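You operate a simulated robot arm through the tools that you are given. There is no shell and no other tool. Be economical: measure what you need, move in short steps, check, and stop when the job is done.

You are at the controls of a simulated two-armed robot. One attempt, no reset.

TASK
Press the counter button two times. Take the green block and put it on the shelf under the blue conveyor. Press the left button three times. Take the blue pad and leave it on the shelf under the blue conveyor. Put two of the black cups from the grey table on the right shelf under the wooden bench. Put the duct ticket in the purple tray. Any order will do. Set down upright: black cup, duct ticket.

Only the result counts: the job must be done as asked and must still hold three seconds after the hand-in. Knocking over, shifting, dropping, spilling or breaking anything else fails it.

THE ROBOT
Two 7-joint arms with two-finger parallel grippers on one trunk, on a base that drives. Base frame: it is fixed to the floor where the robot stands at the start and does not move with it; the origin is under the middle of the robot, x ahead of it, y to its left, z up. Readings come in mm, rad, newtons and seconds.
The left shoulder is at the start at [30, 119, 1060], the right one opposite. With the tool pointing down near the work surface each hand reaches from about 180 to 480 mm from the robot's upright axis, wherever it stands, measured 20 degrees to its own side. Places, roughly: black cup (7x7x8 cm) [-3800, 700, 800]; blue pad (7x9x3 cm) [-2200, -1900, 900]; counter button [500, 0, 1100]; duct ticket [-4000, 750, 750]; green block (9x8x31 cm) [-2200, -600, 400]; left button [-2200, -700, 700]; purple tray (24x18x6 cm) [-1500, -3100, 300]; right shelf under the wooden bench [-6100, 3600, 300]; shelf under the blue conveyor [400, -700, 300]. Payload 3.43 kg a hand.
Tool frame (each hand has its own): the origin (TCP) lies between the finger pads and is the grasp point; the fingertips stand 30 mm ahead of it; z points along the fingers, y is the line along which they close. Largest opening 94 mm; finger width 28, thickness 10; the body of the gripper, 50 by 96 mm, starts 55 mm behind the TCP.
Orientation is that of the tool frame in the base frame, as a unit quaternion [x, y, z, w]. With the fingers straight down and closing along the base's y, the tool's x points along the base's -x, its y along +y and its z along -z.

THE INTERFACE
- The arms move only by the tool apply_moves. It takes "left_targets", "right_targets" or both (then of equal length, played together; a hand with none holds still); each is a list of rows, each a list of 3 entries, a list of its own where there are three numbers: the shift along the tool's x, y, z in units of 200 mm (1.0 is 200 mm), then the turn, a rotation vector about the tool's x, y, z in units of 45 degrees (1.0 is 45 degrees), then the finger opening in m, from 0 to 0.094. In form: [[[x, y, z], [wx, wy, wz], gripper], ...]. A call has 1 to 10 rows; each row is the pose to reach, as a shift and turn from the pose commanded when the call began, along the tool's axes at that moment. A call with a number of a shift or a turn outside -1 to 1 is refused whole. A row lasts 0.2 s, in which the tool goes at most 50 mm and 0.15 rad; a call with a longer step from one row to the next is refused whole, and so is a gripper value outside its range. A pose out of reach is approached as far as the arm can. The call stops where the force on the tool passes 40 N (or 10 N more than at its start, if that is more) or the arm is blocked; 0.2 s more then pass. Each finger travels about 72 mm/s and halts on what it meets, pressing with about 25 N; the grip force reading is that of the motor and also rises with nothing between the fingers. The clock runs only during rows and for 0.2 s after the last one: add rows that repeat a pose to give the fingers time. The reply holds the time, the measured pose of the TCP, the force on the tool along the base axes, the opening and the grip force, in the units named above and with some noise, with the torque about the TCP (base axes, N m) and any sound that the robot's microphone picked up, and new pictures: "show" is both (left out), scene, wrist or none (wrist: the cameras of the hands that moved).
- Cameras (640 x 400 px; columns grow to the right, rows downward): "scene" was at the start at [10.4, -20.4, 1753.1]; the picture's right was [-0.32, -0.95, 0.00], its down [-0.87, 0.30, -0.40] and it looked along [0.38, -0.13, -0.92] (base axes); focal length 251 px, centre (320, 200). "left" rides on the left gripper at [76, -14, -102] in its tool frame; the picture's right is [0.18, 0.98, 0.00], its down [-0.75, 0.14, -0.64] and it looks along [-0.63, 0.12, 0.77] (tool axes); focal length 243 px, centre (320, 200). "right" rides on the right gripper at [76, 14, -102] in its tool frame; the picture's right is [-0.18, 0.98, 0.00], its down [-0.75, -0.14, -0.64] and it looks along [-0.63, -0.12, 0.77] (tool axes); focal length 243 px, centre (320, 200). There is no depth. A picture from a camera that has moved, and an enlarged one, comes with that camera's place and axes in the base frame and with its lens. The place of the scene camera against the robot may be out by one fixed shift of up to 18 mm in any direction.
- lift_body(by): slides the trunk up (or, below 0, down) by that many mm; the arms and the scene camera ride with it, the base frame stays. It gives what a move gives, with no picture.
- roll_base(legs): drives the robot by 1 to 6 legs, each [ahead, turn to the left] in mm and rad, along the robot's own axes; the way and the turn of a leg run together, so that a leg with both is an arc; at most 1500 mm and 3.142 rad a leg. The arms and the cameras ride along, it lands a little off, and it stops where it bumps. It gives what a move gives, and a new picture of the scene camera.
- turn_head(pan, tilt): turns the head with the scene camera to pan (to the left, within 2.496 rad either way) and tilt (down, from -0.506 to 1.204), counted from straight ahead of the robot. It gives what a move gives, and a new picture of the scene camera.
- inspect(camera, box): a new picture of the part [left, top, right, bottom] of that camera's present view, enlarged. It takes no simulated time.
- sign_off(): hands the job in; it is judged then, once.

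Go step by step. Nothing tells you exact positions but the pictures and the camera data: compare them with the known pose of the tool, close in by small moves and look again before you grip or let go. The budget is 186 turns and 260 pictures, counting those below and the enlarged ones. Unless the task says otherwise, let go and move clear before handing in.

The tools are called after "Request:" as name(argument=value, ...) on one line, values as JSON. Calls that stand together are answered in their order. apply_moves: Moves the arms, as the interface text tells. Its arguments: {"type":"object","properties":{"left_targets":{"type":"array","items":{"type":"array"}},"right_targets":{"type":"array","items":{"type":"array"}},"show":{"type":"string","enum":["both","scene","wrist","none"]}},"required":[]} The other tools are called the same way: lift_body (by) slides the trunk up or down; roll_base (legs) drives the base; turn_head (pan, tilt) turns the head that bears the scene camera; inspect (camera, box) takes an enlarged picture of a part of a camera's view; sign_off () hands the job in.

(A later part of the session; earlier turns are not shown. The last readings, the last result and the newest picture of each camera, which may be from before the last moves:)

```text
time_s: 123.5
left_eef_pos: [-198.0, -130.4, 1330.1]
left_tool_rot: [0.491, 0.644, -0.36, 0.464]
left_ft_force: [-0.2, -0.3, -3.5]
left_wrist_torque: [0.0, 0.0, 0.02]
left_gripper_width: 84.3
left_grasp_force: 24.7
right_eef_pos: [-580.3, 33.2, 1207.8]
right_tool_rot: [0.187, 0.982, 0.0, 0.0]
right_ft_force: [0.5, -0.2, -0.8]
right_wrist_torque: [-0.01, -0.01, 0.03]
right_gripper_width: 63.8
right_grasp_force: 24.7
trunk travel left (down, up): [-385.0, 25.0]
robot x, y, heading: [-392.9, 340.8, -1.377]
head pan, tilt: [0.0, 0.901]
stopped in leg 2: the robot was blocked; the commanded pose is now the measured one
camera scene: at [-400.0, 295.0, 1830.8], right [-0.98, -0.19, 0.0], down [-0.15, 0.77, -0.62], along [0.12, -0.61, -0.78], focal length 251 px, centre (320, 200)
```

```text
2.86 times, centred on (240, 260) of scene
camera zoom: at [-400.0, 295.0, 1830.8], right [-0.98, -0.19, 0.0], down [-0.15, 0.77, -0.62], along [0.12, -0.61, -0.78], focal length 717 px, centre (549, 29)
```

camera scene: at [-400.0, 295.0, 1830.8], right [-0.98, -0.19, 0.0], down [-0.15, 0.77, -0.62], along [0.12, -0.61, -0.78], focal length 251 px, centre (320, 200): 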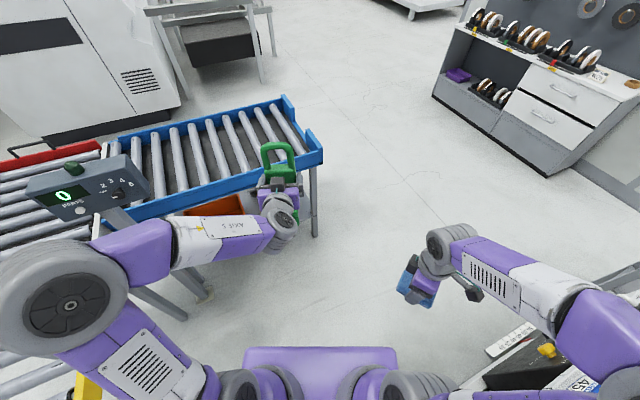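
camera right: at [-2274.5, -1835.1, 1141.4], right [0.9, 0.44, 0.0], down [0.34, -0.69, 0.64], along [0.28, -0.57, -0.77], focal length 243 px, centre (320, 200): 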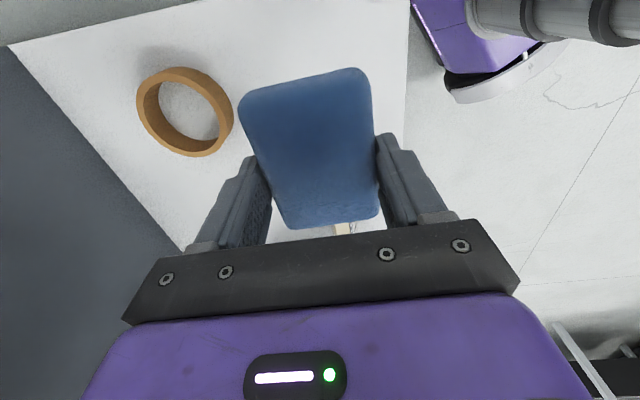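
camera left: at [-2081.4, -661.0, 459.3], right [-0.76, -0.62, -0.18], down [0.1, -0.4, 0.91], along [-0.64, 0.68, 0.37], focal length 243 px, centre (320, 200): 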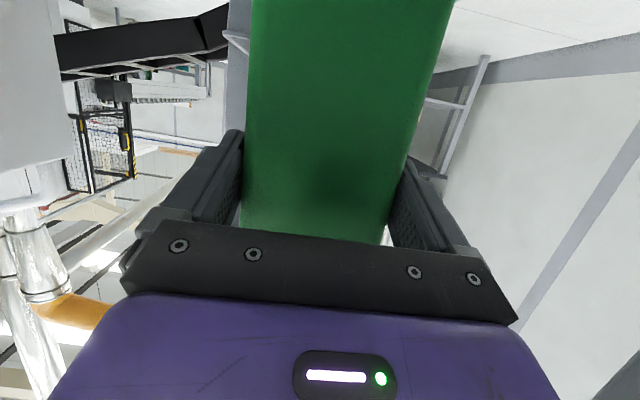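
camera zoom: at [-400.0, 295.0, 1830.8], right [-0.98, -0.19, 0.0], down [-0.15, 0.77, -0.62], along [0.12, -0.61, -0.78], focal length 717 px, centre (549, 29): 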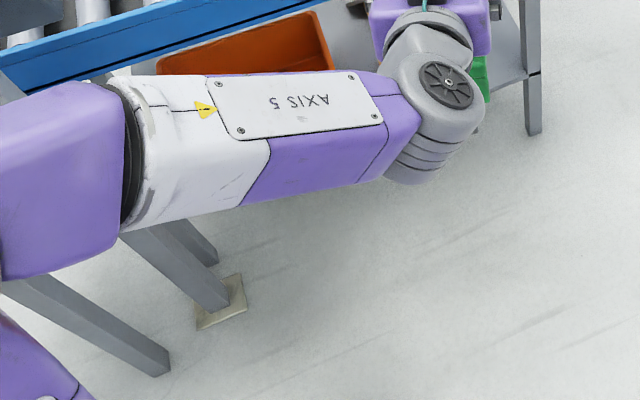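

Something blocked the turn, probably the right elbow near the machine. I'll look there before moving.

Request:
turn_head(pan=-1.3, tilt=0.8)

Request:
turn_head(pan=1.3, tilt=0.8)

```text
time_s: 124.9
left_eef_pos: [-196.9, -129.5, 1331.2]
left_tool_rot: [0.491, 0.643, -0.361, 0.464]
left_ft_force: [0.4, -0.1, -3.4]
left_wrist_torque: [0.0, 0.02, 0.02]
left_gripper_width: 84.4
left_grasp_force: 25.0
right_eef_pos: [-578.6, 34.4, 1208.3]
right_tool_rot: [0.188, 0.982, 0.001, 0.0]
right_ft_force: [-0.4, 0.8, -0.5]
right_wrist_torque: [0.02, 0.0, 0.0]
right_gripper_width: 64.0
right_grasp_force: 25.1
trunk travel left (down, up): [-385.0, 25.0]
robot x, y, heading: [-393.8, 341.6, -1.382]
head pan, tilt: [-1.3, 0.799]
camera scene: at [-485.1, 334.3, 1838.7], right [-0.44, 0.9, 0.0], down [0.64, 0.32, -0.7], along [-0.62, -0.31, -0.72], focal length 251 px, centre (320, 200)
```

scene: 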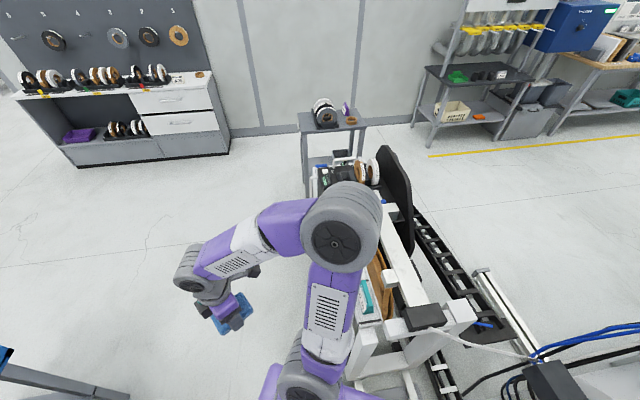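

```text
time_s: 127.3
left_eef_pos: [-196.0, -130.4, 1330.8]
left_tool_rot: [0.49, 0.643, -0.36, 0.465]
left_ft_force: [0.3, 0.2, -2.8]
left_wrist_torque: [0.03, 0.04, -0.02]
left_gripper_width: 84.2
left_grasp_force: 25.0
right_eef_pos: [-580.2, 34.5, 1207.9]
right_tool_rot: [0.188, 0.982, 0.001, 0.0]
right_ft_force: [0.5, 0.4, -0.7]
right_wrist_torque: [0.0, 0.01, -0.03]
right_gripper_width: 63.9
right_grasp_force: 25.4
trunk travel left (down, up): [-385.0, 25.0]
robot x, y, heading: [-392.9, 341.7, -1.381]
head pan, tilt: [1.3, 0.799]
camera scene: at [-332.4, 363.7, 1838.7], right [-0.08, -1.0, 0.0], down [-0.71, 0.06, -0.7], along [0.69, -0.06, -0.72], focal length 251 px, centre (320, 200)
```

scene: 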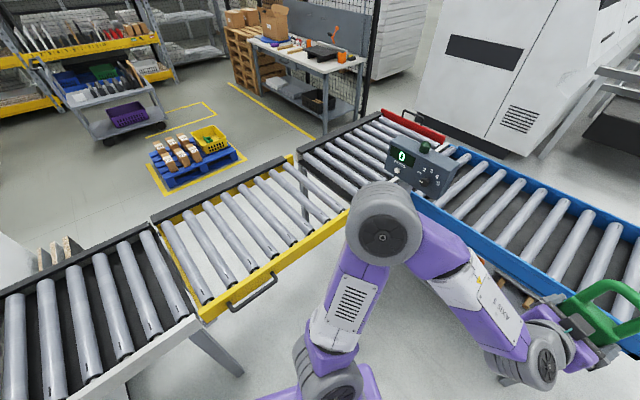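

The robot seems to have touched the machine's infeed end with its base; nothing is visibly disturbed. I'll undo the turn, return to the earlier safe spot, then make the left arm more compact.

Request:
roll_base(legs=[[0, 0.42], [290, 0]])

Request:
turn_head(pan=0.3, tilt=0.9)

```text
time_s: 130.5
left_eef_pos: [153.8, -245.7, 1330.2]
left_tool_rot: [0.342, 0.733, -0.253, 0.53]
left_ft_force: [0.2, 0.6, -2.9]
left_wrist_torque: [0.0, 0.03, 0.01]
left_gripper_width: 84.2
left_grasp_force: 24.8
right_eef_pos: [-263.0, -256.6, 1207.7]
right_tool_rot: [-0.027, 1.0, 0.0, -0.001]
right_ft_force: [-0.5, -0.2, 0.0]
right_wrist_torque: [0.01, 0.02, -0.02]
right_gripper_width: 63.8
right_grasp_force: 25.0
trunk travel left (down, up): [-385.0, 25.0]
robot x, y, heading: [-221.9, 100.2, -0.947]
head pan, tilt: [1.3, 0.799]
camera scene: at [-177.6, 152.3, 1838.7], right [0.34, -0.94, 0.0], down [-0.67, -0.25, -0.7], along [0.65, 0.24, -0.72], focal length 251 px, centre (320, 200)
```

scene: 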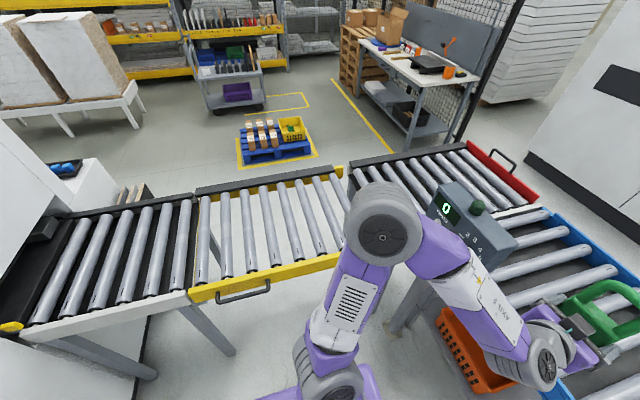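

```text
time_s: 131.8
left_eef_pos: [153.8, -246.4, 1330.2]
left_tool_rot: [0.341, 0.733, -0.253, 0.531]
left_ft_force: [0.2, 0.1, -2.8]
left_wrist_torque: [0.01, 0.03, -0.01]
left_gripper_width: 84.3
left_grasp_force: 25.2
right_eef_pos: [-261.9, -256.0, 1207.6]
right_tool_rot: [-0.027, 1.0, 0.0, 0.0]
right_ft_force: [0.2, -0.1, -0.3]
right_wrist_torque: [-0.01, 0.01, 0.02]
right_gripper_width: 63.6
right_grasp_force: 24.4
trunk travel left (down, up): [-385.0, 25.0]
robot x, y, heading: [-219.6, 99.8, -0.948]
head pan, tilt: [0.3, 0.901]
camera scene: at [-193.1, 79.0, 1830.8], right [-0.6, -0.8, 0.0], down [-0.62, 0.47, -0.62], along [0.49, -0.38, -0.78], focal length 251 px, centre (320, 200)
```

scene: 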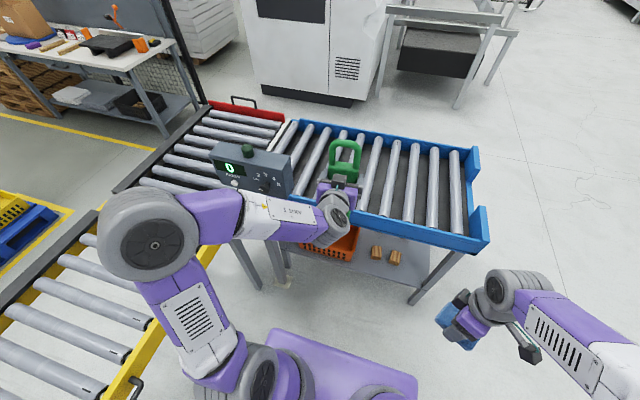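

Request:
apply_moves(left_targets=[[[0.1, 0, 0.03], [0, 0, 0], 0.05], [[0.2, 0, 0.06], [0, 0, 0], 0.05], [[0.3, -0.05, 0.09], [0, 0, 0], 0.05], [[0.4, -0.1, 0.12], [0, 0, 0], 0.05], [[0.5, -0.15, 0.15], [0, 0, 0], 0.05], [[0.6, -0.2, 0.18], [0, 0, 0], 0.05], [[0.7, -0.25, 0.21], [0, 0, 0], 0.05], [[0.8, -0.3, 0.25], [0, 0, 0], 0.05], [[0.9, -0.35, 0.28], [0, 0, 0], 0.05], [[1.0, -0.35, 0.32], [0, 0, 0], 0.05]], show="scene")

```text
time_s: 134.0
left_eef_pos: [99.7, -292.5, 1120.1]
left_tool_rot: [0.34, 0.734, -0.252, 0.531]
left_ft_force: [0.0, 0.2, -2.2]
left_wrist_torque: [0.0, 0.04, -0.01]
left_gripper_width: 84.3
left_grasp_force: 25.4
right_eef_pos: [-261.5, -256.3, 1208.0]
right_tool_rot: [-0.027, 1.0, 0.0, -0.001]
right_ft_force: [-0.1, -0.3, -0.6]
right_wrist_torque: [0.0, 0.01, 0.0]
right_gripper_width: 63.8
right_grasp_force: 24.9
trunk travel left (down, up): [-385.0, 25.0]
robot x, y, heading: [-221.1, 100.0, -0.955]
head pan, tilt: [0.3, 0.901]
camera scene: at [-192.5, 78.5, 1830.8], right [-0.6, -0.8, 0.0], down [-0.62, 0.47, -0.62], along [0.49, -0.38, -0.78], focal length 251 px, centre (320, 200)
```

scene: 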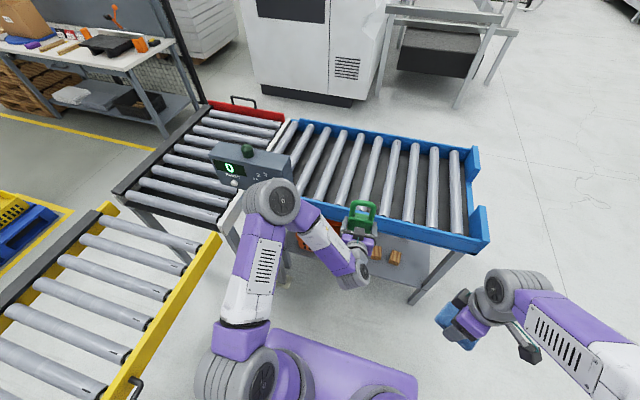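

The left elbow is compact now. I'll turn right 0.39 rad toward the free right part of the shelf, then lower the trunk.

Request:
roll_base(legs=[[0, -0.39]])

Request:
lift_body(by=-380)

Request:
turn_head(pan=0, tilt=0.8)

```text
time_s: 135.6
left_eef_pos: [-69.7, -383.1, 1120.3]
left_tool_rot: [0.474, 0.656, -0.349, 0.473]
left_ft_force: [-0.8, 0.2, -2.5]
left_wrist_torque: [0.02, 0.03, -0.01]
left_gripper_width: 84.4
left_grasp_force: 24.8
right_eef_pos: [-391.9, -214.6, 1208.4]
right_tool_rot: [0.163, 0.987, 0.0, -0.001]
right_ft_force: [-0.1, 0.2, -0.3]
right_wrist_torque: [-0.02, 0.01, -0.01]
right_gripper_width: 63.7
right_grasp_force: 25.2
trunk travel left (down, up): [-385.0, 25.0]
robot x, y, heading: [-221.5, 102.4, -1.331]
head pan, tilt: [0.3, 0.901]
camera scene: at [-204.4, 64.6, 1830.8], right [-0.86, -0.52, 0.0], down [-0.4, 0.67, -0.62], along [0.32, -0.53, -0.78], focal length 251 px, centre (320, 200)
```

scene: 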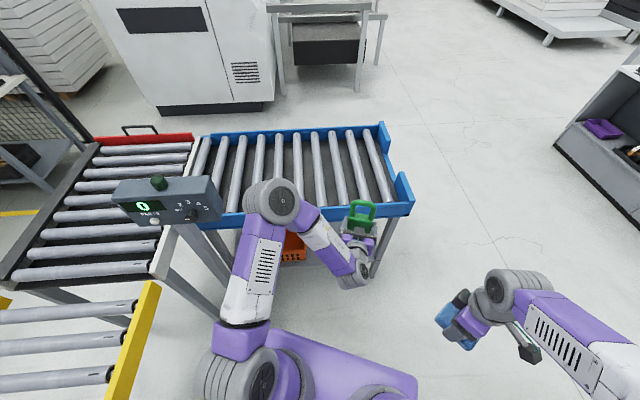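

```text
time_s: 139.2
left_eef_pos: [-70.4, -383.2, 741.2]
left_tool_rot: [0.473, 0.655, -0.349, 0.474]
left_ft_force: [0.0, 0.1, -2.0]
left_wrist_torque: [0.02, 0.03, 0.02]
left_gripper_width: 84.1
left_grasp_force: 24.7
right_eef_pos: [-393.2, -214.6, 827.3]
right_tool_rot: [0.163, 0.987, -0.001, -0.001]
right_ft_force: [-0.4, -0.2, -0.9]
right_wrist_torque: [-0.02, -0.02, -0.01]
right_gripper_width: 63.7
right_grasp_force: 25.1
trunk travel left (down, up): [-5.0, 405.0]
robot x, y, heading: [-218.1, 103.9, -1.326]
head pan, tilt: [0.3, 0.901]
```

```text
time_s: 140.0
left_eef_pos: [-70.9, -381.9, 740.9]
left_tool_rot: [0.474, 0.656, -0.348, 0.473]
left_ft_force: [-0.8, 0.5, -2.9]
left_wrist_torque: [0.01, 0.03, 0.01]
left_gripper_width: 84.2
left_grasp_force: 25.5
right_eef_pos: [-392.0, -215.9, 828.3]
right_tool_rot: [0.163, 0.987, 0.0, -0.001]
right_ft_force: [0.3, -0.5, -0.5]
right_wrist_torque: [0.0, -0.02, -0.02]
right_gripper_width: 64.1
right_grasp_force: 24.7
trunk travel left (down, up): [-5.0, 405.0]
robot x, y, heading: [-218.7, 101.2, -1.331]
head pan, tilt: [0.0, 0.799]
camera scene: at [-223.7, 51.0, 1458.7], right [-0.97, -0.24, 0.0], down [-0.17, 0.7, -0.7], along [0.17, -0.68, -0.72], focal length 251 px, centre (320, 200)
```

scene: 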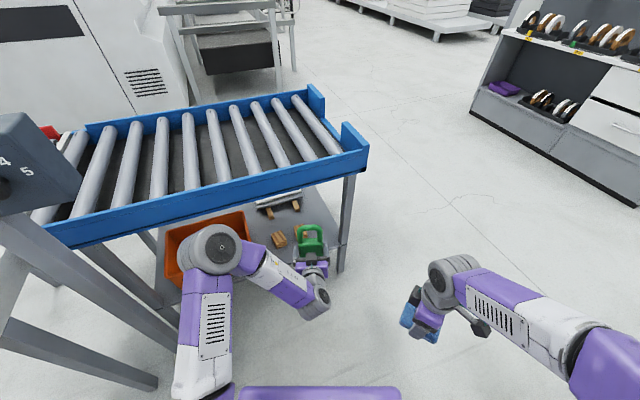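

Request:
inspect(camera="scene", box=[150, 170, 370, 310])

Request:
inspect(camera="right", box=[0, 0, 640, 400])

Request:
inspect(camera="left", box=[0, 0, 640, 400])

```text
2.86 times, centred on (260, 240) of scene
camera zoom: at [-223.7, 51.0, 1458.7], right [-0.97, -0.24, 0.0], down [-0.17, 0.7, -0.7], along [0.17, -0.68, -0.72], focal length 717 px, centre (491, 86)
```

zoom: 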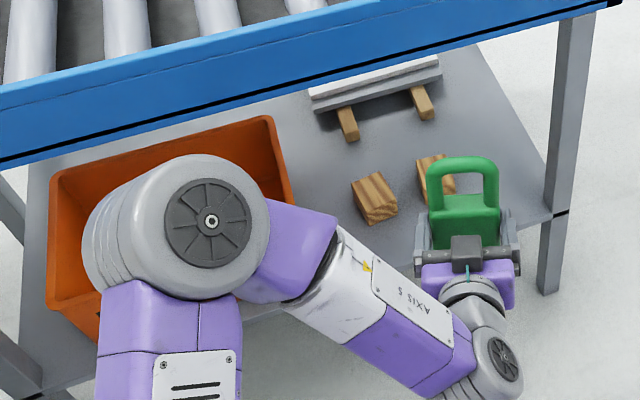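

```text
1.00 times, centred on (320, 200) of right (not enlarged: the box is as wide or as high as the picture)
camera zoom: at [-458.9, -177.8, 931.1], right [0.49, 0.87, 0.0], down [0.67, -0.38, 0.64], along [0.56, -0.31, -0.77], focal length 243 px, centre (320, 200)
```

zoom: 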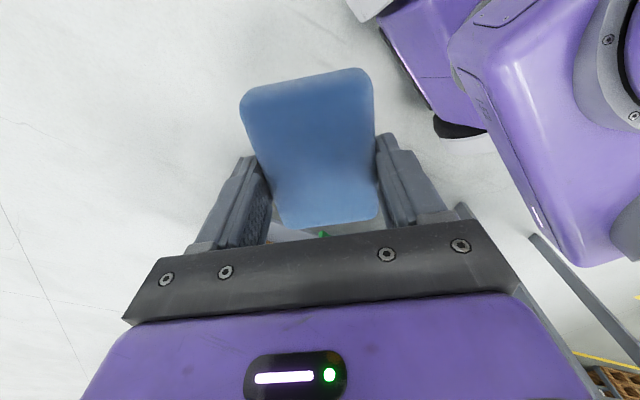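

```text
1.00 times, centred on (320, 200) of left (not enlarged: the box is as wide or as high as the picture)
camera zoom: at [-121.5, -272.1, 699.8], right [0.92, 0.36, -0.18], down [0.02, 0.41, 0.91], along [0.4, -0.84, 0.36], focal length 243 px, centre (320, 200)
```

zoom: 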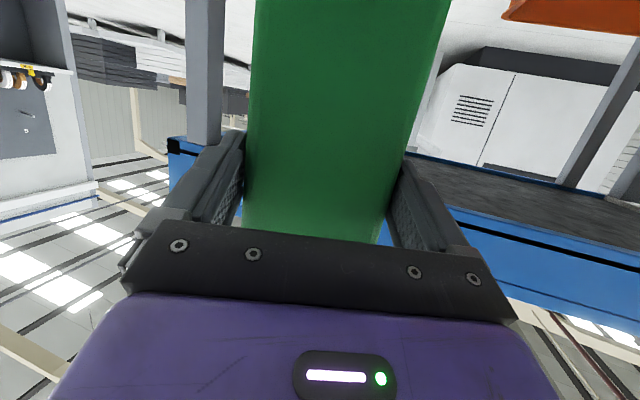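

I can see the shelf (z about 285): crate on the left, two wooden bits, and a free slot on the right between bit 2 and the leg. I'll lower and extend the left hand before driving in.

Request:
apply_moves(left_targets=[[[0.1, -0.02, 0.04], [0, 0, 0], 0.05], [[0.2, -0.05, 0.1], [0, 0, 0], 0.05], [[0.3, -0.07, 0.18], [0, 0, 0], 0.05], [[0.4, -0.1, 0.26], [0, 0, 0], 0.05], [[0.5, -0.13, 0.35], [0, 0, 0], 0.05], [[0.6, -0.16, 0.44], [0, 0, 0], 0.05], [[0.7, -0.19, 0.53], [0, 0, 0], 0.05], [[0.8, -0.22, 0.63], [0, 0, 0], 0.05], [[0.9, -0.25, 0.72], [0, 0, 0], 0.05], [[0.9, -0.25, 0.79], [0, 0, 0], 0.05]], show="scene")

```text
time_s: 142.2
left_eef_pos: [-90.3, -489.8, 520.7]
left_tool_rot: [0.473, 0.656, -0.349, 0.474]
left_ft_force: [-0.5, -0.4, -1.8]
left_wrist_torque: [0.0, 0.02, 0.0]
left_gripper_width: 84.1
left_grasp_force: 24.8
right_eef_pos: [-391.5, -215.4, 829.1]
right_tool_rot: [0.162, 0.987, 0.0, -0.001]
right_ft_force: [0.7, 0.3, 0.1]
right_wrist_torque: [0.01, 0.01, -0.01]
right_gripper_width: 63.8
right_grasp_force: 24.8
trunk travel left (down, up): [-5.0, 405.0]
robot x, y, heading: [-222.6, 104.8, -1.336]
head pan, tilt: [0.0, 0.799]
camera scene: at [-223.8, 50.8, 1458.7], right [-0.97, -0.24, 0.0], down [-0.17, 0.7, -0.7], along [0.17, -0.68, -0.72], focal length 251 px, centre (320, 200)
```

scene: 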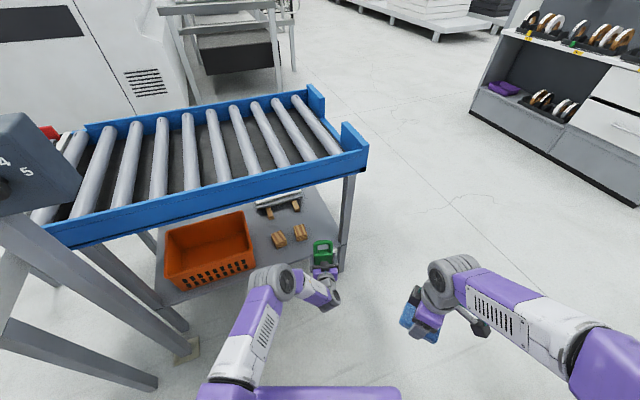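

Request:
inspect(camera="scene", box=[230, 180, 370, 310])

Request:
inspect(camera="left", box=[0, 0, 640, 400])

```text
3.08 times, centred on (300, 245) of scene
camera zoom: at [-223.8, 50.8, 1458.7], right [-0.97, -0.24, 0.0], down [-0.17, 0.7, -0.7], along [0.17, -0.68, -0.72], focal length 772 px, centre (382, 62)
```

zoom: 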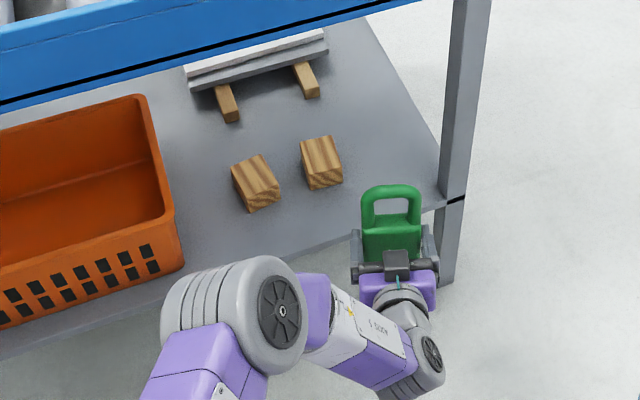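

```text
1.00 times, centred on (320, 200) of left (not enlarged: the box is as wide or as high as the picture)
camera zoom: at [-140.6, -379.2, 480.2], right [0.92, 0.36, -0.18], down [0.02, 0.41, 0.91], along [0.4, -0.84, 0.36], focal length 243 px, centre (320, 200)
```

zoom: 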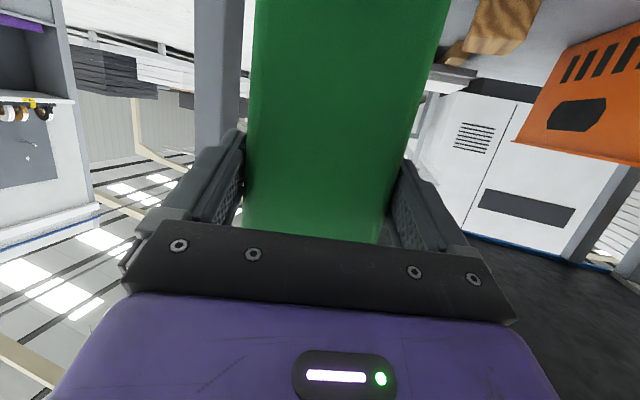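

Request:
apply_moves(left_targets=[[[-0.03, 0, 0.1], [0, 0, 0], 0.05], [[-0.06, 0, 0.2], [0, 0, 0], 0.05], [[-0.09, 0, 0.3], [0, 0, 0], 0.05], [[-0.12, 0, 0.38], [0, 0, 0], 0.05]], show="scene")

```text
time_s: 143.2
left_eef_pos: [-66.5, -564.7, 520.7]
left_tool_rot: [0.474, 0.655, -0.349, 0.473]
left_ft_force: [-0.3, 1.0, -2.2]
left_wrist_torque: [0.02, 0.05, 0.0]
left_gripper_width: 84.3
left_grasp_force: 25.1
right_eef_pos: [-391.7, -215.6, 828.1]
right_tool_rot: [0.162, 0.987, -0.001, -0.001]
right_ft_force: [0.1, -0.5, -0.6]
right_wrist_torque: [0.02, -0.03, 0.0]
right_gripper_width: 64.0
right_grasp_force: 25.0
trunk travel left (down, up): [-5.0, 405.0]
robot x, y, heading: [-220.7, 99.9, -1.326]
head pan, tilt: [0.0, 0.799]
camera scene: at [-223.8, 50.8, 1458.7], right [-0.97, -0.24, 0.0], down [-0.17, 0.7, -0.7], along [0.17, -0.68, -0.72], focal length 251 px, centre (320, 200)
```

scene: 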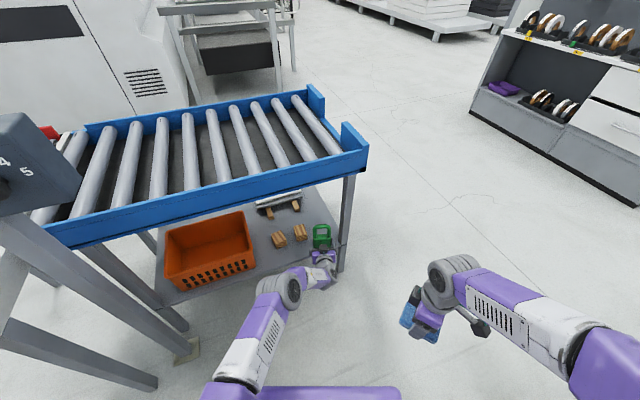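

Request:
apply_moves(left_targets=[[[0, -0.04, 0], [0, 0, 0], 0.05]], show="none")

Request:
roll_base(legs=[[130, 0]])

Request:
inspect(camera="scene", box=[230, 180, 370, 310])

Request:
inspect(camera="left", box=[0, 0, 640, 400])

```text
time_s: 143.6
left_eef_pos: [-73.6, -566.4, 519.4]
left_tool_rot: [0.473, 0.656, -0.348, 0.474]
left_ft_force: [-0.2, -0.6, -2.2]
left_wrist_torque: [0.04, 0.02, 0.03]
left_gripper_width: 84.3
left_grasp_force: 24.8
right_eef_pos: [-391.2, -215.6, 828.7]
right_tool_rot: [0.163, 0.987, 0.0, -0.001]
right_ft_force: [0.8, -0.3, -0.2]
right_wrist_torque: [-0.01, -0.01, -0.02]
right_gripper_width: 64.0
right_grasp_force: 25.0
trunk travel left (down, up): [-5.0, 405.0]
robot x, y, heading: [-221.2, 102.3, -1.326]
head pan, tilt: [0.0, 0.799]
```

```text
time_s: 144.9
left_eef_pos: [-46.1, -693.1, 520.5]
left_tool_rot: [0.474, 0.655, -0.349, 0.473]
left_ft_force: [0.6, 0.2, -2.8]
left_wrist_torque: [0.01, 0.02, 0.02]
left_gripper_width: 84.2
left_grasp_force: 24.8
right_eef_pos: [-363.3, -340.6, 827.2]
right_tool_rot: [0.164, 0.986, 0.0, -0.001]
right_ft_force: [-0.1, -0.2, 0.8]
right_wrist_torque: [0.0, 0.03, -0.02]
right_gripper_width: 63.9
right_grasp_force: 24.5
trunk travel left (down, up): [-5.0, 405.0]
robot x, y, heading: [-192.9, -21.2, -1.336]
head pan, tilt: [0.0, 0.799]
camera scene: at [-193.2, -74.8, 1458.7], right [-0.97, -0.24, 0.0], down [-0.17, 0.7, -0.7], along [0.16, -0.68, -0.72], focal length 251 px, centre (320, 200)
```

scene: 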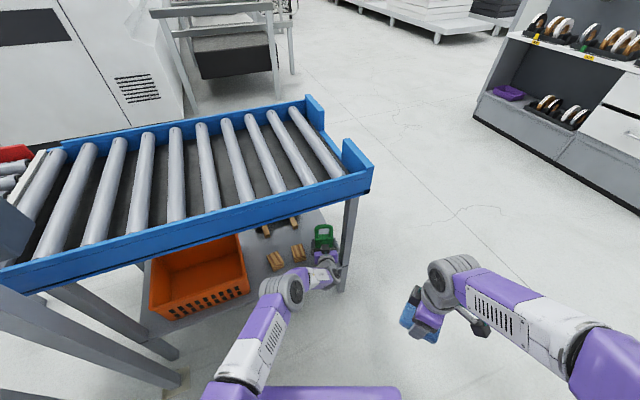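

```text
3.08 times, centred on (300, 245) of scene
camera zoom: at [-193.2, -74.8, 1458.7], right [-0.97, -0.24, 0.0], down [-0.17, 0.7, -0.7], along [0.16, -0.68, -0.72], focal length 772 px, centre (382, 62)
```

zoom: 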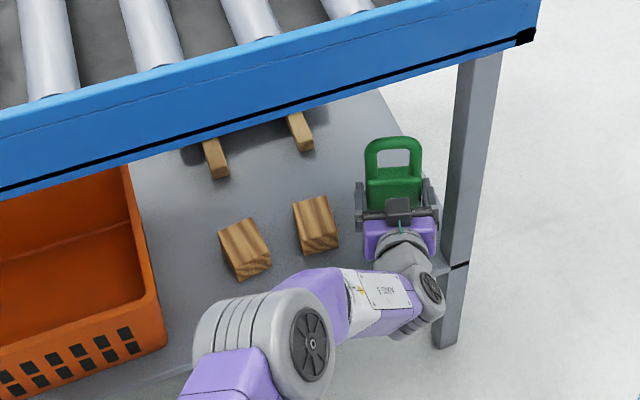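

```text
1.00 times, centred on (320, 200) of left (not enlarged: the box is as wide or as high as the picture)
camera zoom: at [-96.5, -581.7, 479.8], right [0.92, 0.35, -0.18], down [0.03, 0.41, 0.91], along [0.4, -0.84, 0.36], focal length 243 px, centre (320, 200)
```

zoom: 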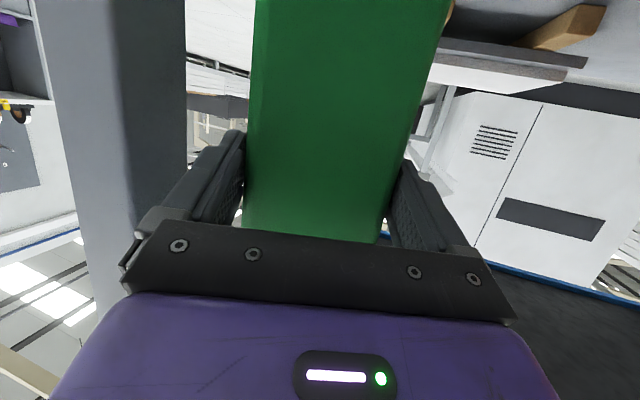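

The clearances are good (about 45 mm to the leg, over 30 mm to the bit). Driving in the last 85 mm.

Request:
roll_base(legs=[[85, 0]])

Request:
inspect(camera="scene", box=[230, 200, 370, 330])

```text
time_s: 146.0
left_eef_pos: [-25.9, -772.7, 519.9]
left_tool_rot: [0.475, 0.655, -0.349, 0.473]
left_ft_force: [0.3, 0.9, -2.9]
left_wrist_torque: [0.07, 0.01, -0.05]
left_gripper_width: 84.2
left_grasp_force: 25.2
right_eef_pos: [-342.4, -421.8, 827.1]
right_tool_rot: [0.164, 0.986, 0.0, -0.001]
right_ft_force: [-0.9, -0.1, -0.1]
right_wrist_torque: [0.02, 0.0, -0.01]
right_gripper_width: 63.8
right_grasp_force: 25.3
trunk travel left (down, up): [-5.0, 405.0]
robot x, y, heading: [-169.5, -103.7, -1.332]
head pan, tilt: [0.0, 0.799]
camera scene: at [-173.6, -155.1, 1458.7], right [-0.97, -0.24, 0.0], down [-0.17, 0.7, -0.7], along [0.16, -0.68, -0.72], focal length 251 px, centre (320, 200)
```

scene: 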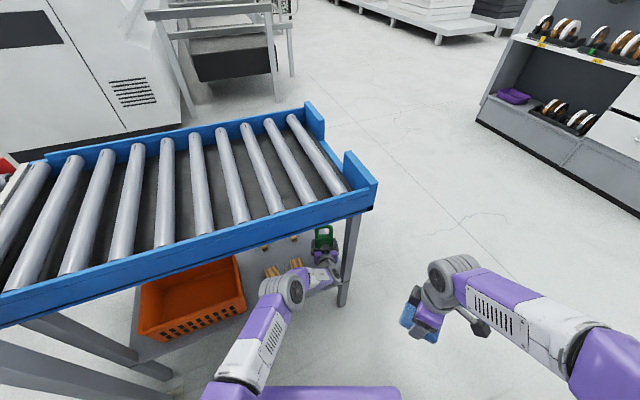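

```text
3.08 times, centred on (300, 265) of scene
camera zoom: at [-173.6, -155.1, 1458.7], right [-0.97, -0.24, 0.0], down [-0.17, 0.7, -0.7], along [0.16, -0.68, -0.72], focal length 772 px, centre (382, 0)
```

zoom: 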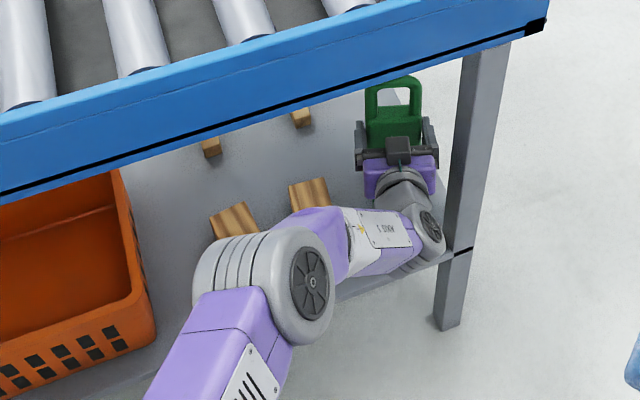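

Over the free slot. Lowering gently toward the shelf.

Request:
apply_moves(left_targets=[[[0.048, 0, 0.015], [0, 0, 0], 0.05], [[0.095, 0, 0.03], [0, 0, 0], 0.05], [[0.13, 0, 0.042], [0, 0, 0], 0.05], [[0.152, 0, 0.049], [0, 0, 0], 0.05], [[0.171, 0, 0.055], [0, 0, 0], 0.05]], show="none")

```text
time_s: 147.2
left_eef_pos: [-27.4, -772.7, 486.8]
left_tool_rot: [0.473, 0.654, -0.35, 0.476]
left_ft_force: [-0.5, -4.4, 17.6]
left_wrist_torque: [0.02, -0.36, -0.06]
left_gripper_width: 84.3
left_grasp_force: 25.3
right_eef_pos: [-344.1, -418.4, 829.6]
right_tool_rot: [0.163, 0.987, -0.001, 0.0]
right_ft_force: [0.0, -0.5, -0.3]
right_wrist_torque: [-0.01, 0.0, -0.01]
right_gripper_width: 63.6
right_grasp_force: 25.4
trunk travel left (down, up): [-5.0, 405.0]
robot x, y, heading: [-171.8, -102.4, -1.333]
head pan, tilt: [0.0, 0.799]
```

Contact with the shelf (17 N). I'll relieve the load, open, and check with the camera.

Request:
apply_moves(left_targets=[[[-0.01, 0, -0.003], [0, 0, 0], 0.06], [[-0.01, 0, -0.003], [0, 0, 0], 0.088], [[-0.01, 0, -0.003], [0, 0, 0], 0.094], [[-0.01, 0, -0.003], [0, 0, 0], 0.094]])

```text
time_s: 148.2
left_eef_pos: [-28.4, -772.7, 486.5]
left_tool_rot: [0.475, 0.656, -0.348, 0.472]
left_ft_force: [0.8, 0.7, -0.3]
left_wrist_torque: [-0.03, 0.0, 0.01]
left_gripper_width: 93.9
left_grasp_force: 0.1
right_eef_pos: [-343.1, -419.4, 827.8]
right_tool_rot: [0.163, 0.987, 0.001, -0.001]
right_ft_force: [-0.3, 0.6, -0.3]
right_wrist_torque: [-0.01, 0.04, 0.0]
right_gripper_width: 63.8
right_grasp_force: 25.1
trunk travel left (down, up): [-5.0, 405.0]
robot x, y, heading: [-171.4, -104.7, -1.333]
head pan, tilt: [0.0, 0.799]
camera scene: at [-173.8, -154.2, 1458.7], right [-0.97, -0.24, 0.0], down [-0.17, 0.7, -0.7], along [0.16, -0.68, -0.72], focal length 251 px, centre (320, 200)
camera left: at [-78.7, -661.3, 446.5], right [0.92, 0.35, -0.18], down [0.03, 0.4, 0.91], along [0.4, -0.84, 0.36], focal length 243 px, centre (320, 200)
```

scene: 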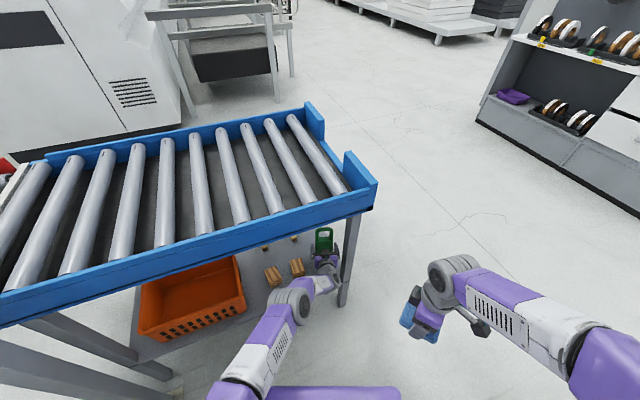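
left: 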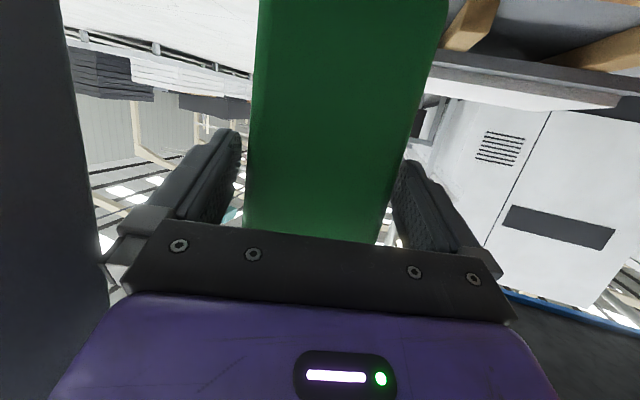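

It stands alone. I'll retract the hand straight back.

Request:
apply_moves(left_targets=[[[0.03, 0, -0.1], [0, 0, 0], 0.094], [[0.06, 0, -0.2], [0, 0, 0], 0.094], [[0.09, 0, -0.3], [0, 0, 0], 0.094], [[0.12, 0, -0.4], [0, 0, 0], 0.094], [[0.15, 0, -0.5], [0, 0, 0], 0.094], [[0.18, 0, -0.6], [0, 0, 0], 0.094]], show="wrist")

Request:
inspect(camera="scene", box=[220, 200, 380, 330])

```text
time_s: 149.6
left_eef_pos: [-64.5, -653.3, 489.0]
left_tool_rot: [0.475, 0.655, -0.349, 0.472]
left_ft_force: [0.0, -0.4, 0.1]
left_wrist_torque: [-0.02, -0.05, -0.01]
left_gripper_width: 93.8
left_grasp_force: 0.1
right_eef_pos: [-342.8, -420.3, 827.8]
right_tool_rot: [0.164, 0.987, 0.0, -0.001]
right_ft_force: [-0.8, 0.0, 0.8]
right_wrist_torque: [0.02, -0.01, 0.03]
right_gripper_width: 63.6
right_grasp_force: 24.3
trunk travel left (down, up): [-5.0, 405.0]
robot x, y, heading: [-170.1, -102.1, -1.329]
head pan, tilt: [0.0, 0.799]
camera left: at [-115.8, -542.2, 449.6], right [0.92, 0.35, -0.18], down [0.03, 0.41, 0.91], along [0.4, -0.84, 0.36], focal length 243 px, centre (320, 200)
```

left: 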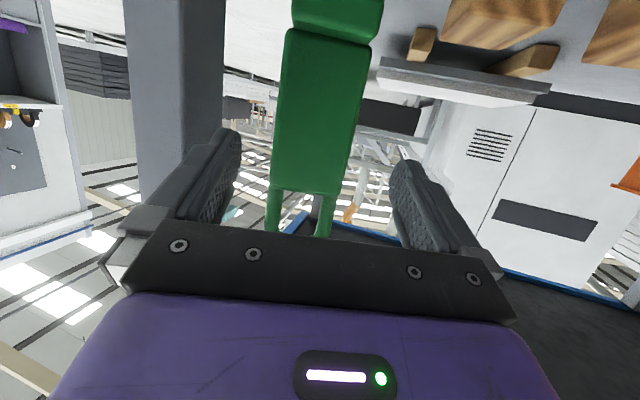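

```text
3.08 times, centred on (300, 265) of scene
camera zoom: at [-173.9, -154.2, 1458.7], right [-0.97, -0.24, 0.0], down [-0.17, 0.7, -0.7], along [0.16, -0.68, -0.72], focal length 772 px, centre (382, 0)
```

zoom: 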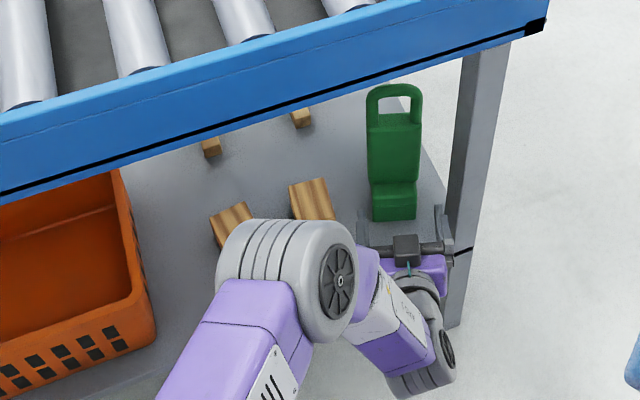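

The green block stands safely on the shelf. I'll back off and fold the left arm before placing the pad in the front strip with the right hand.

Request:
roll_base(legs=[[-250, 0]])

Request:
apply_moves(left_targets=[[[-0.06, 0.05, -0.09], [0, 0.1, 0], 0.09], [[-0.12, 0.1, -0.19], [0, 0.2, 0], 0.09], [[-0.18, 0.15, -0.28], [0, 0.3, 0], 0.09], [[-0.24, 0.2, -0.37], [0, 0.4, 0], 0.09], [[-0.3, 0.25, -0.46], [0, 0.5, 0], 0.09], [[-0.36, 0.3, -0.56], [0, 0.6, 0], 0.09], [[-0.42, 0.35, -0.65], [0, 0.7, 0], 0.09], [[-0.48, 0.4, -0.74], [0, 0.8, 0], 0.09], [[-0.54, 0.45, -0.83], [0, 0.9, 0], 0.09], [[-0.6, 0.5, -0.93], [0, 0.95, 0], 0.09]], show="none")

```text
time_s: 151.4
left_eef_pos: [-123.9, -408.1, 490.1]
left_tool_rot: [0.474, 0.655, -0.349, 0.473]
left_ft_force: [-0.8, -0.1, -0.5]
left_wrist_torque: [0.02, 0.0, -0.01]
left_gripper_width: 93.9
left_grasp_force: 0.0
right_eef_pos: [-402.2, -176.3, 827.4]
right_tool_rot: [0.164, 0.986, 0.0, -0.001]
right_ft_force: [0.1, 0.4, -0.4]
right_wrist_torque: [-0.01, -0.01, 0.01]
right_gripper_width: 63.7
right_grasp_force: 24.9
trunk travel left (down, up): [-5.0, 405.0]
robot x, y, heading: [-231.9, 140.3, -1.332]
head pan, tilt: [0.0, 0.799]
camera scene: at [-233.3, 90.0, 1458.8], right [-0.97, -0.24, 0.0], down [-0.17, 0.7, -0.7], along [0.17, -0.68, -0.72], focal length 251 px, centre (320, 200)
```

scene: 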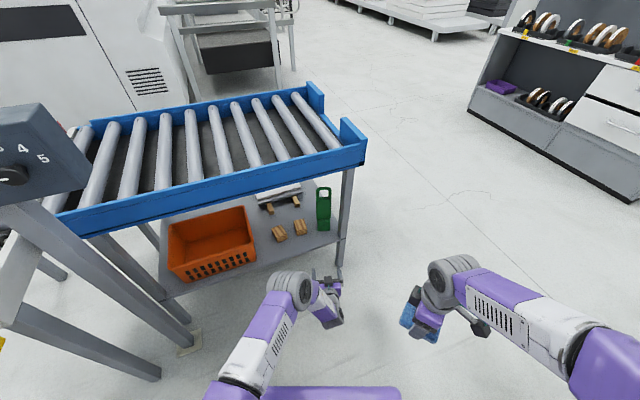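

```text
time_s: 153.6
left_eef_pos: [-67.3, -246.9, 660.0]
left_tool_rot: [0.569, 0.783, -0.152, 0.201]
left_ft_force: [0.5, 1.2, 0.1]
left_wrist_torque: [0.02, 0.0, 0.01]
left_gripper_width: 89.9
left_grasp_force: 0.1
right_eef_pos: [-400.8, -176.9, 829.3]
right_tool_rot: [0.163, 0.987, 0.001, 0.0]
right_ft_force: [0.5, 0.1, -0.2]
right_wrist_torque: [0.04, 0.01, -0.01]
right_gripper_width: 63.5
right_grasp_force: 24.8
trunk travel left (down, up): [-5.0, 405.0]
robot x, y, heading: [-229.4, 139.4, -1.333]
head pan, tilt: [0.0, 0.799]
```

Request:
apply_moves(left_targets=[[[0.04, 0.07, -0.09], [0, 0.08, 0], 0.09], [[0.08, 0.14, -0.18], [0, 0.16, 0], 0.09], [[0.13, 0.21, -0.28], [0, 0.24, 0], 0.09], [[0.17, 0.28, -0.37], [0, 0.32, 0], 0.09], [[0.21, 0.35, -0.46], [0, 0.4, 0], 0.09], [[0.25, 0.42, -0.56], [0, 0.48, 0], 0.09], [[0.3, 0.5, -0.65], [0, 0.56, 0], 0.09], [[0.34, 0.57, -0.75], [0, 0.65, 0], 0.09]], show="scene")

```text
time_s: 155.4
left_eef_pos: [-1.1, -81.6, 757.4]
left_tool_rot: [0.588, 0.809, -0.004, -0.003]
left_ft_force: [0.0, 0.4, -0.3]
left_wrist_torque: [-0.01, 0.01, -0.01]
left_gripper_width: 90.1
left_grasp_force: 0.0
right_eef_pos: [-401.3, -176.2, 828.2]
right_tool_rot: [0.164, 0.987, 0.0, -0.002]
right_ft_force: [-0.2, 0.9, -0.5]
right_wrist_torque: [-0.03, -0.01, -0.02]
right_gripper_width: 63.9
right_grasp_force: 25.2
trunk travel left (down, up): [-5.0, 405.0]
robot x, y, heading: [-232.6, 144.2, -1.335]
head pan, tilt: [0.0, 0.799]
camera scene: at [-233.3, 89.9, 1458.7], right [-0.97, -0.24, 0.0], down [-0.17, 0.7, -0.7], along [0.17, -0.68, -0.72], focal length 251 px, centre (320, 200)
```

scene: 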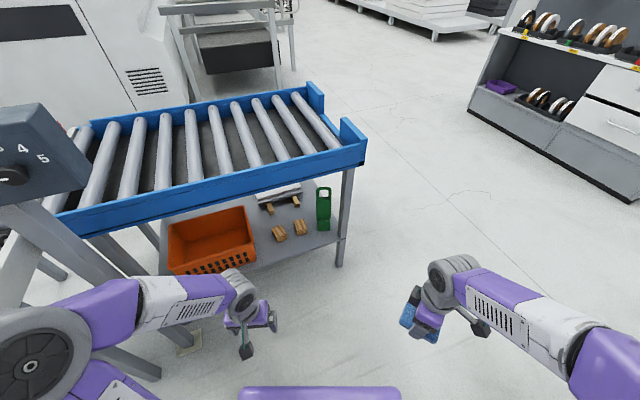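

The left elbow sticks out too far to approach safely. I'll bring the left hand up in front of the chest and check where the elbow goes.

Request:
apply_moves(left_targets=[[[-0.02, -0.1, -0.1], [0, 0, 0], 0.09], [[-0.04, -0.2, -0.2], [0, 0, 0], 0.09], [[-0.07, -0.3, -0.3], [0, 0, 0], 0.09], [[-0.09, -0.4, -0.4], [0, 0, 0], 0.09], [[-0.11, -0.5, -0.5], [0, 0, 0], 0.09], [[-0.13, -0.6, -0.6], [0, 0, 0], 0.09], [[-0.16, -0.7, -0.7], [0, 0, 0], 0.09], [[-0.18, -0.8, -0.8], [0, 0, 0], 0.09], [[-0.2, -0.9, -0.9], [0, 0, 0], 0.09], [[-0.22, -0.98, -1.0], [0, 0, 0], 0.09]], show="scene")

```text
time_s: 157.6
left_eef_pos: [-172.1, -185.6, 957.6]
left_tool_rot: [0.588, 0.809, -0.003, -0.002]
left_ft_force: [-0.3, -0.5, 0.3]
left_wrist_torque: [-0.02, -0.04, 0.0]
left_gripper_width: 89.8
left_grasp_force: 0.0
right_eef_pos: [-401.3, -176.5, 827.8]
right_tool_rot: [0.164, 0.986, 0.0, -0.001]
right_ft_force: [-0.2, -0.1, -0.3]
right_wrist_torque: [-0.02, 0.0, 0.01]
right_gripper_width: 63.5
right_grasp_force: 25.2
trunk travel left (down, up): [-5.0, 405.0]
robot x, y, heading: [-226.8, 141.7, -1.334]
head pan, tilt: [0.0, 0.799]
camera scene: at [-233.4, 89.6, 1458.7], right [-0.97, -0.24, 0.0], down [-0.17, 0.7, -0.7], along [0.17, -0.68, -0.72], focal length 251 px, centre (320, 200)
```

scene: 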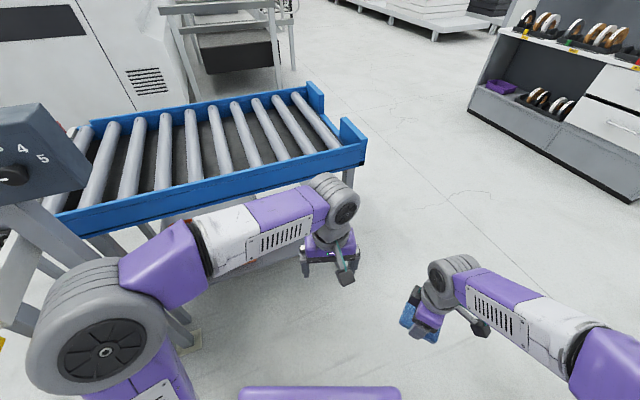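

The left elbow is compact now (about 180 ahead, 380 left). I'll drive in toward the shelf at an angle, then square up.

Request:
roll_base(legs=[[320, 0], [0, 0.52]])

Request:
turn_head(pan=-0.2, tilt=1.0)

Request:
inspect(camera="right", box=[0, 0, 640, 400])

```text
time_s: 161.2
left_eef_pos: [60.5, -432.6, 959.0]
left_tool_rot: [0.363, 0.932, -0.004, -0.003]
left_ft_force: [-0.6, 0.0, 1.2]
left_wrist_torque: [0.02, 0.02, -0.01]
left_gripper_width: 90.1
left_grasp_force: 0.0
right_eef_pos: [-145.4, -538.6, 827.3]
right_tool_rot: [-0.094, 0.996, 0.0, -0.001]
right_ft_force: [0.0, 0.3, -0.3]
right_wrist_torque: [0.03, -0.03, 0.03]
right_gripper_width: 64.0
right_grasp_force: 24.8
trunk travel left (down, up): [-5.0, 405.0]
robot x, y, heading: [-151.4, -180.1, -0.818]
head pan, tilt: [0.0, 0.799]
camera scene: at [-131.8, -216.6, 1458.7], right [-0.73, -0.68, 0.0], down [-0.49, 0.52, -0.7], along [0.48, -0.51, -0.72], focal length 251 px, centre (320, 200)
```

scene: 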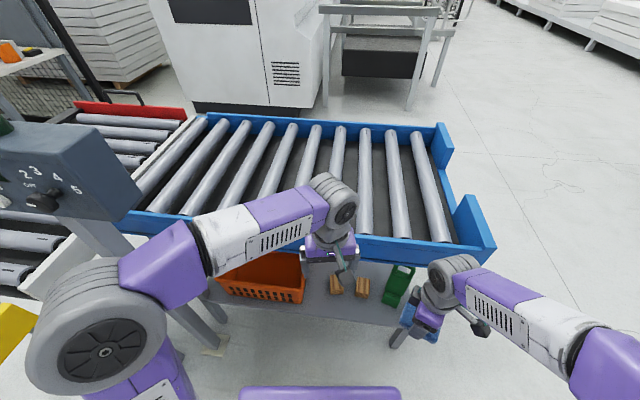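

```text
time_s: 162.0
left_eef_pos: [60.0, -433.2, 958.3]
left_tool_rot: [0.364, 0.931, -0.003, -0.001]
left_ft_force: [0.1, 1.0, 0.1]
left_wrist_torque: [0.03, -0.06, -0.01]
left_gripper_width: 90.3
left_grasp_force: 0.1
right_eef_pos: [-145.6, -539.3, 828.4]
right_tool_rot: [-0.093, 0.996, 0.0, 0.0]
right_ft_force: [0.3, -0.2, -0.2]
right_wrist_torque: [0.02, 0.01, -0.03]
right_gripper_width: 64.0
right_grasp_force: 24.3
trunk travel left (down, up): [-5.0, 405.0]
robot x, y, heading: [-152.2, -178.1, -0.817]
head pan, tilt: [-0.201, 1.0]
camera scene: at [-150.5, -217.1, 1443.6], right [-0.85, -0.53, 0.0], down [-0.44, 0.72, -0.54], along [0.28, -0.46, -0.84], focal length 251 px, centre (320, 200)
```

scene: 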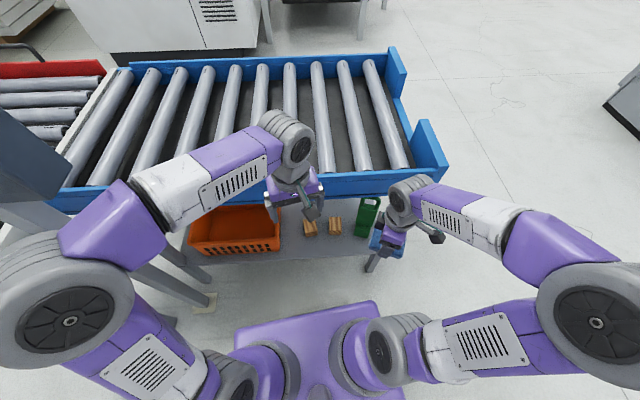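

```text
1.00 times, centred on (320, 200) of right (not enlarged: the box is as wide or as high as the picture)
camera zoom: at [-222.2, -538.8, 931.1], right [0.0, 1.0, 0.0], down [0.77, 0.0, 0.64], along [0.64, 0.0, -0.77], focal length 243 px, centre (320, 200)
```

zoom: 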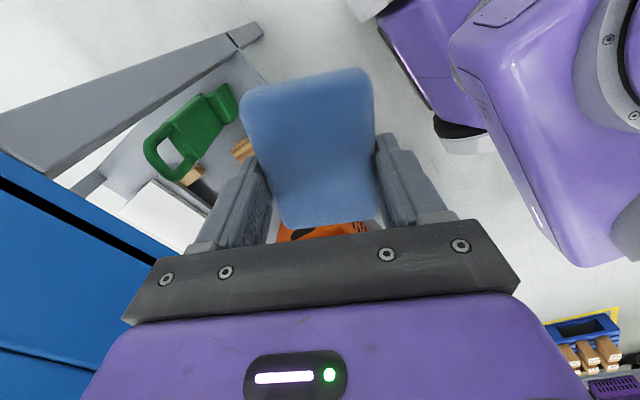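

Request:
inspect(camera="scene", box=[260, 170, 420, 290])

```text
3.33 times, centred on (340, 230) of scene
camera zoom: at [-150.5, -217.1, 1443.6], right [-0.85, -0.53, 0.0], down [-0.44, 0.72, -0.54], along [0.28, -0.46, -0.84], focal length 837 px, centre (253, 100)
```

zoom: 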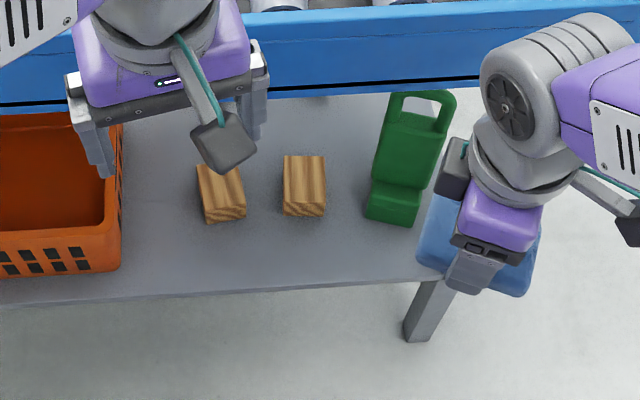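

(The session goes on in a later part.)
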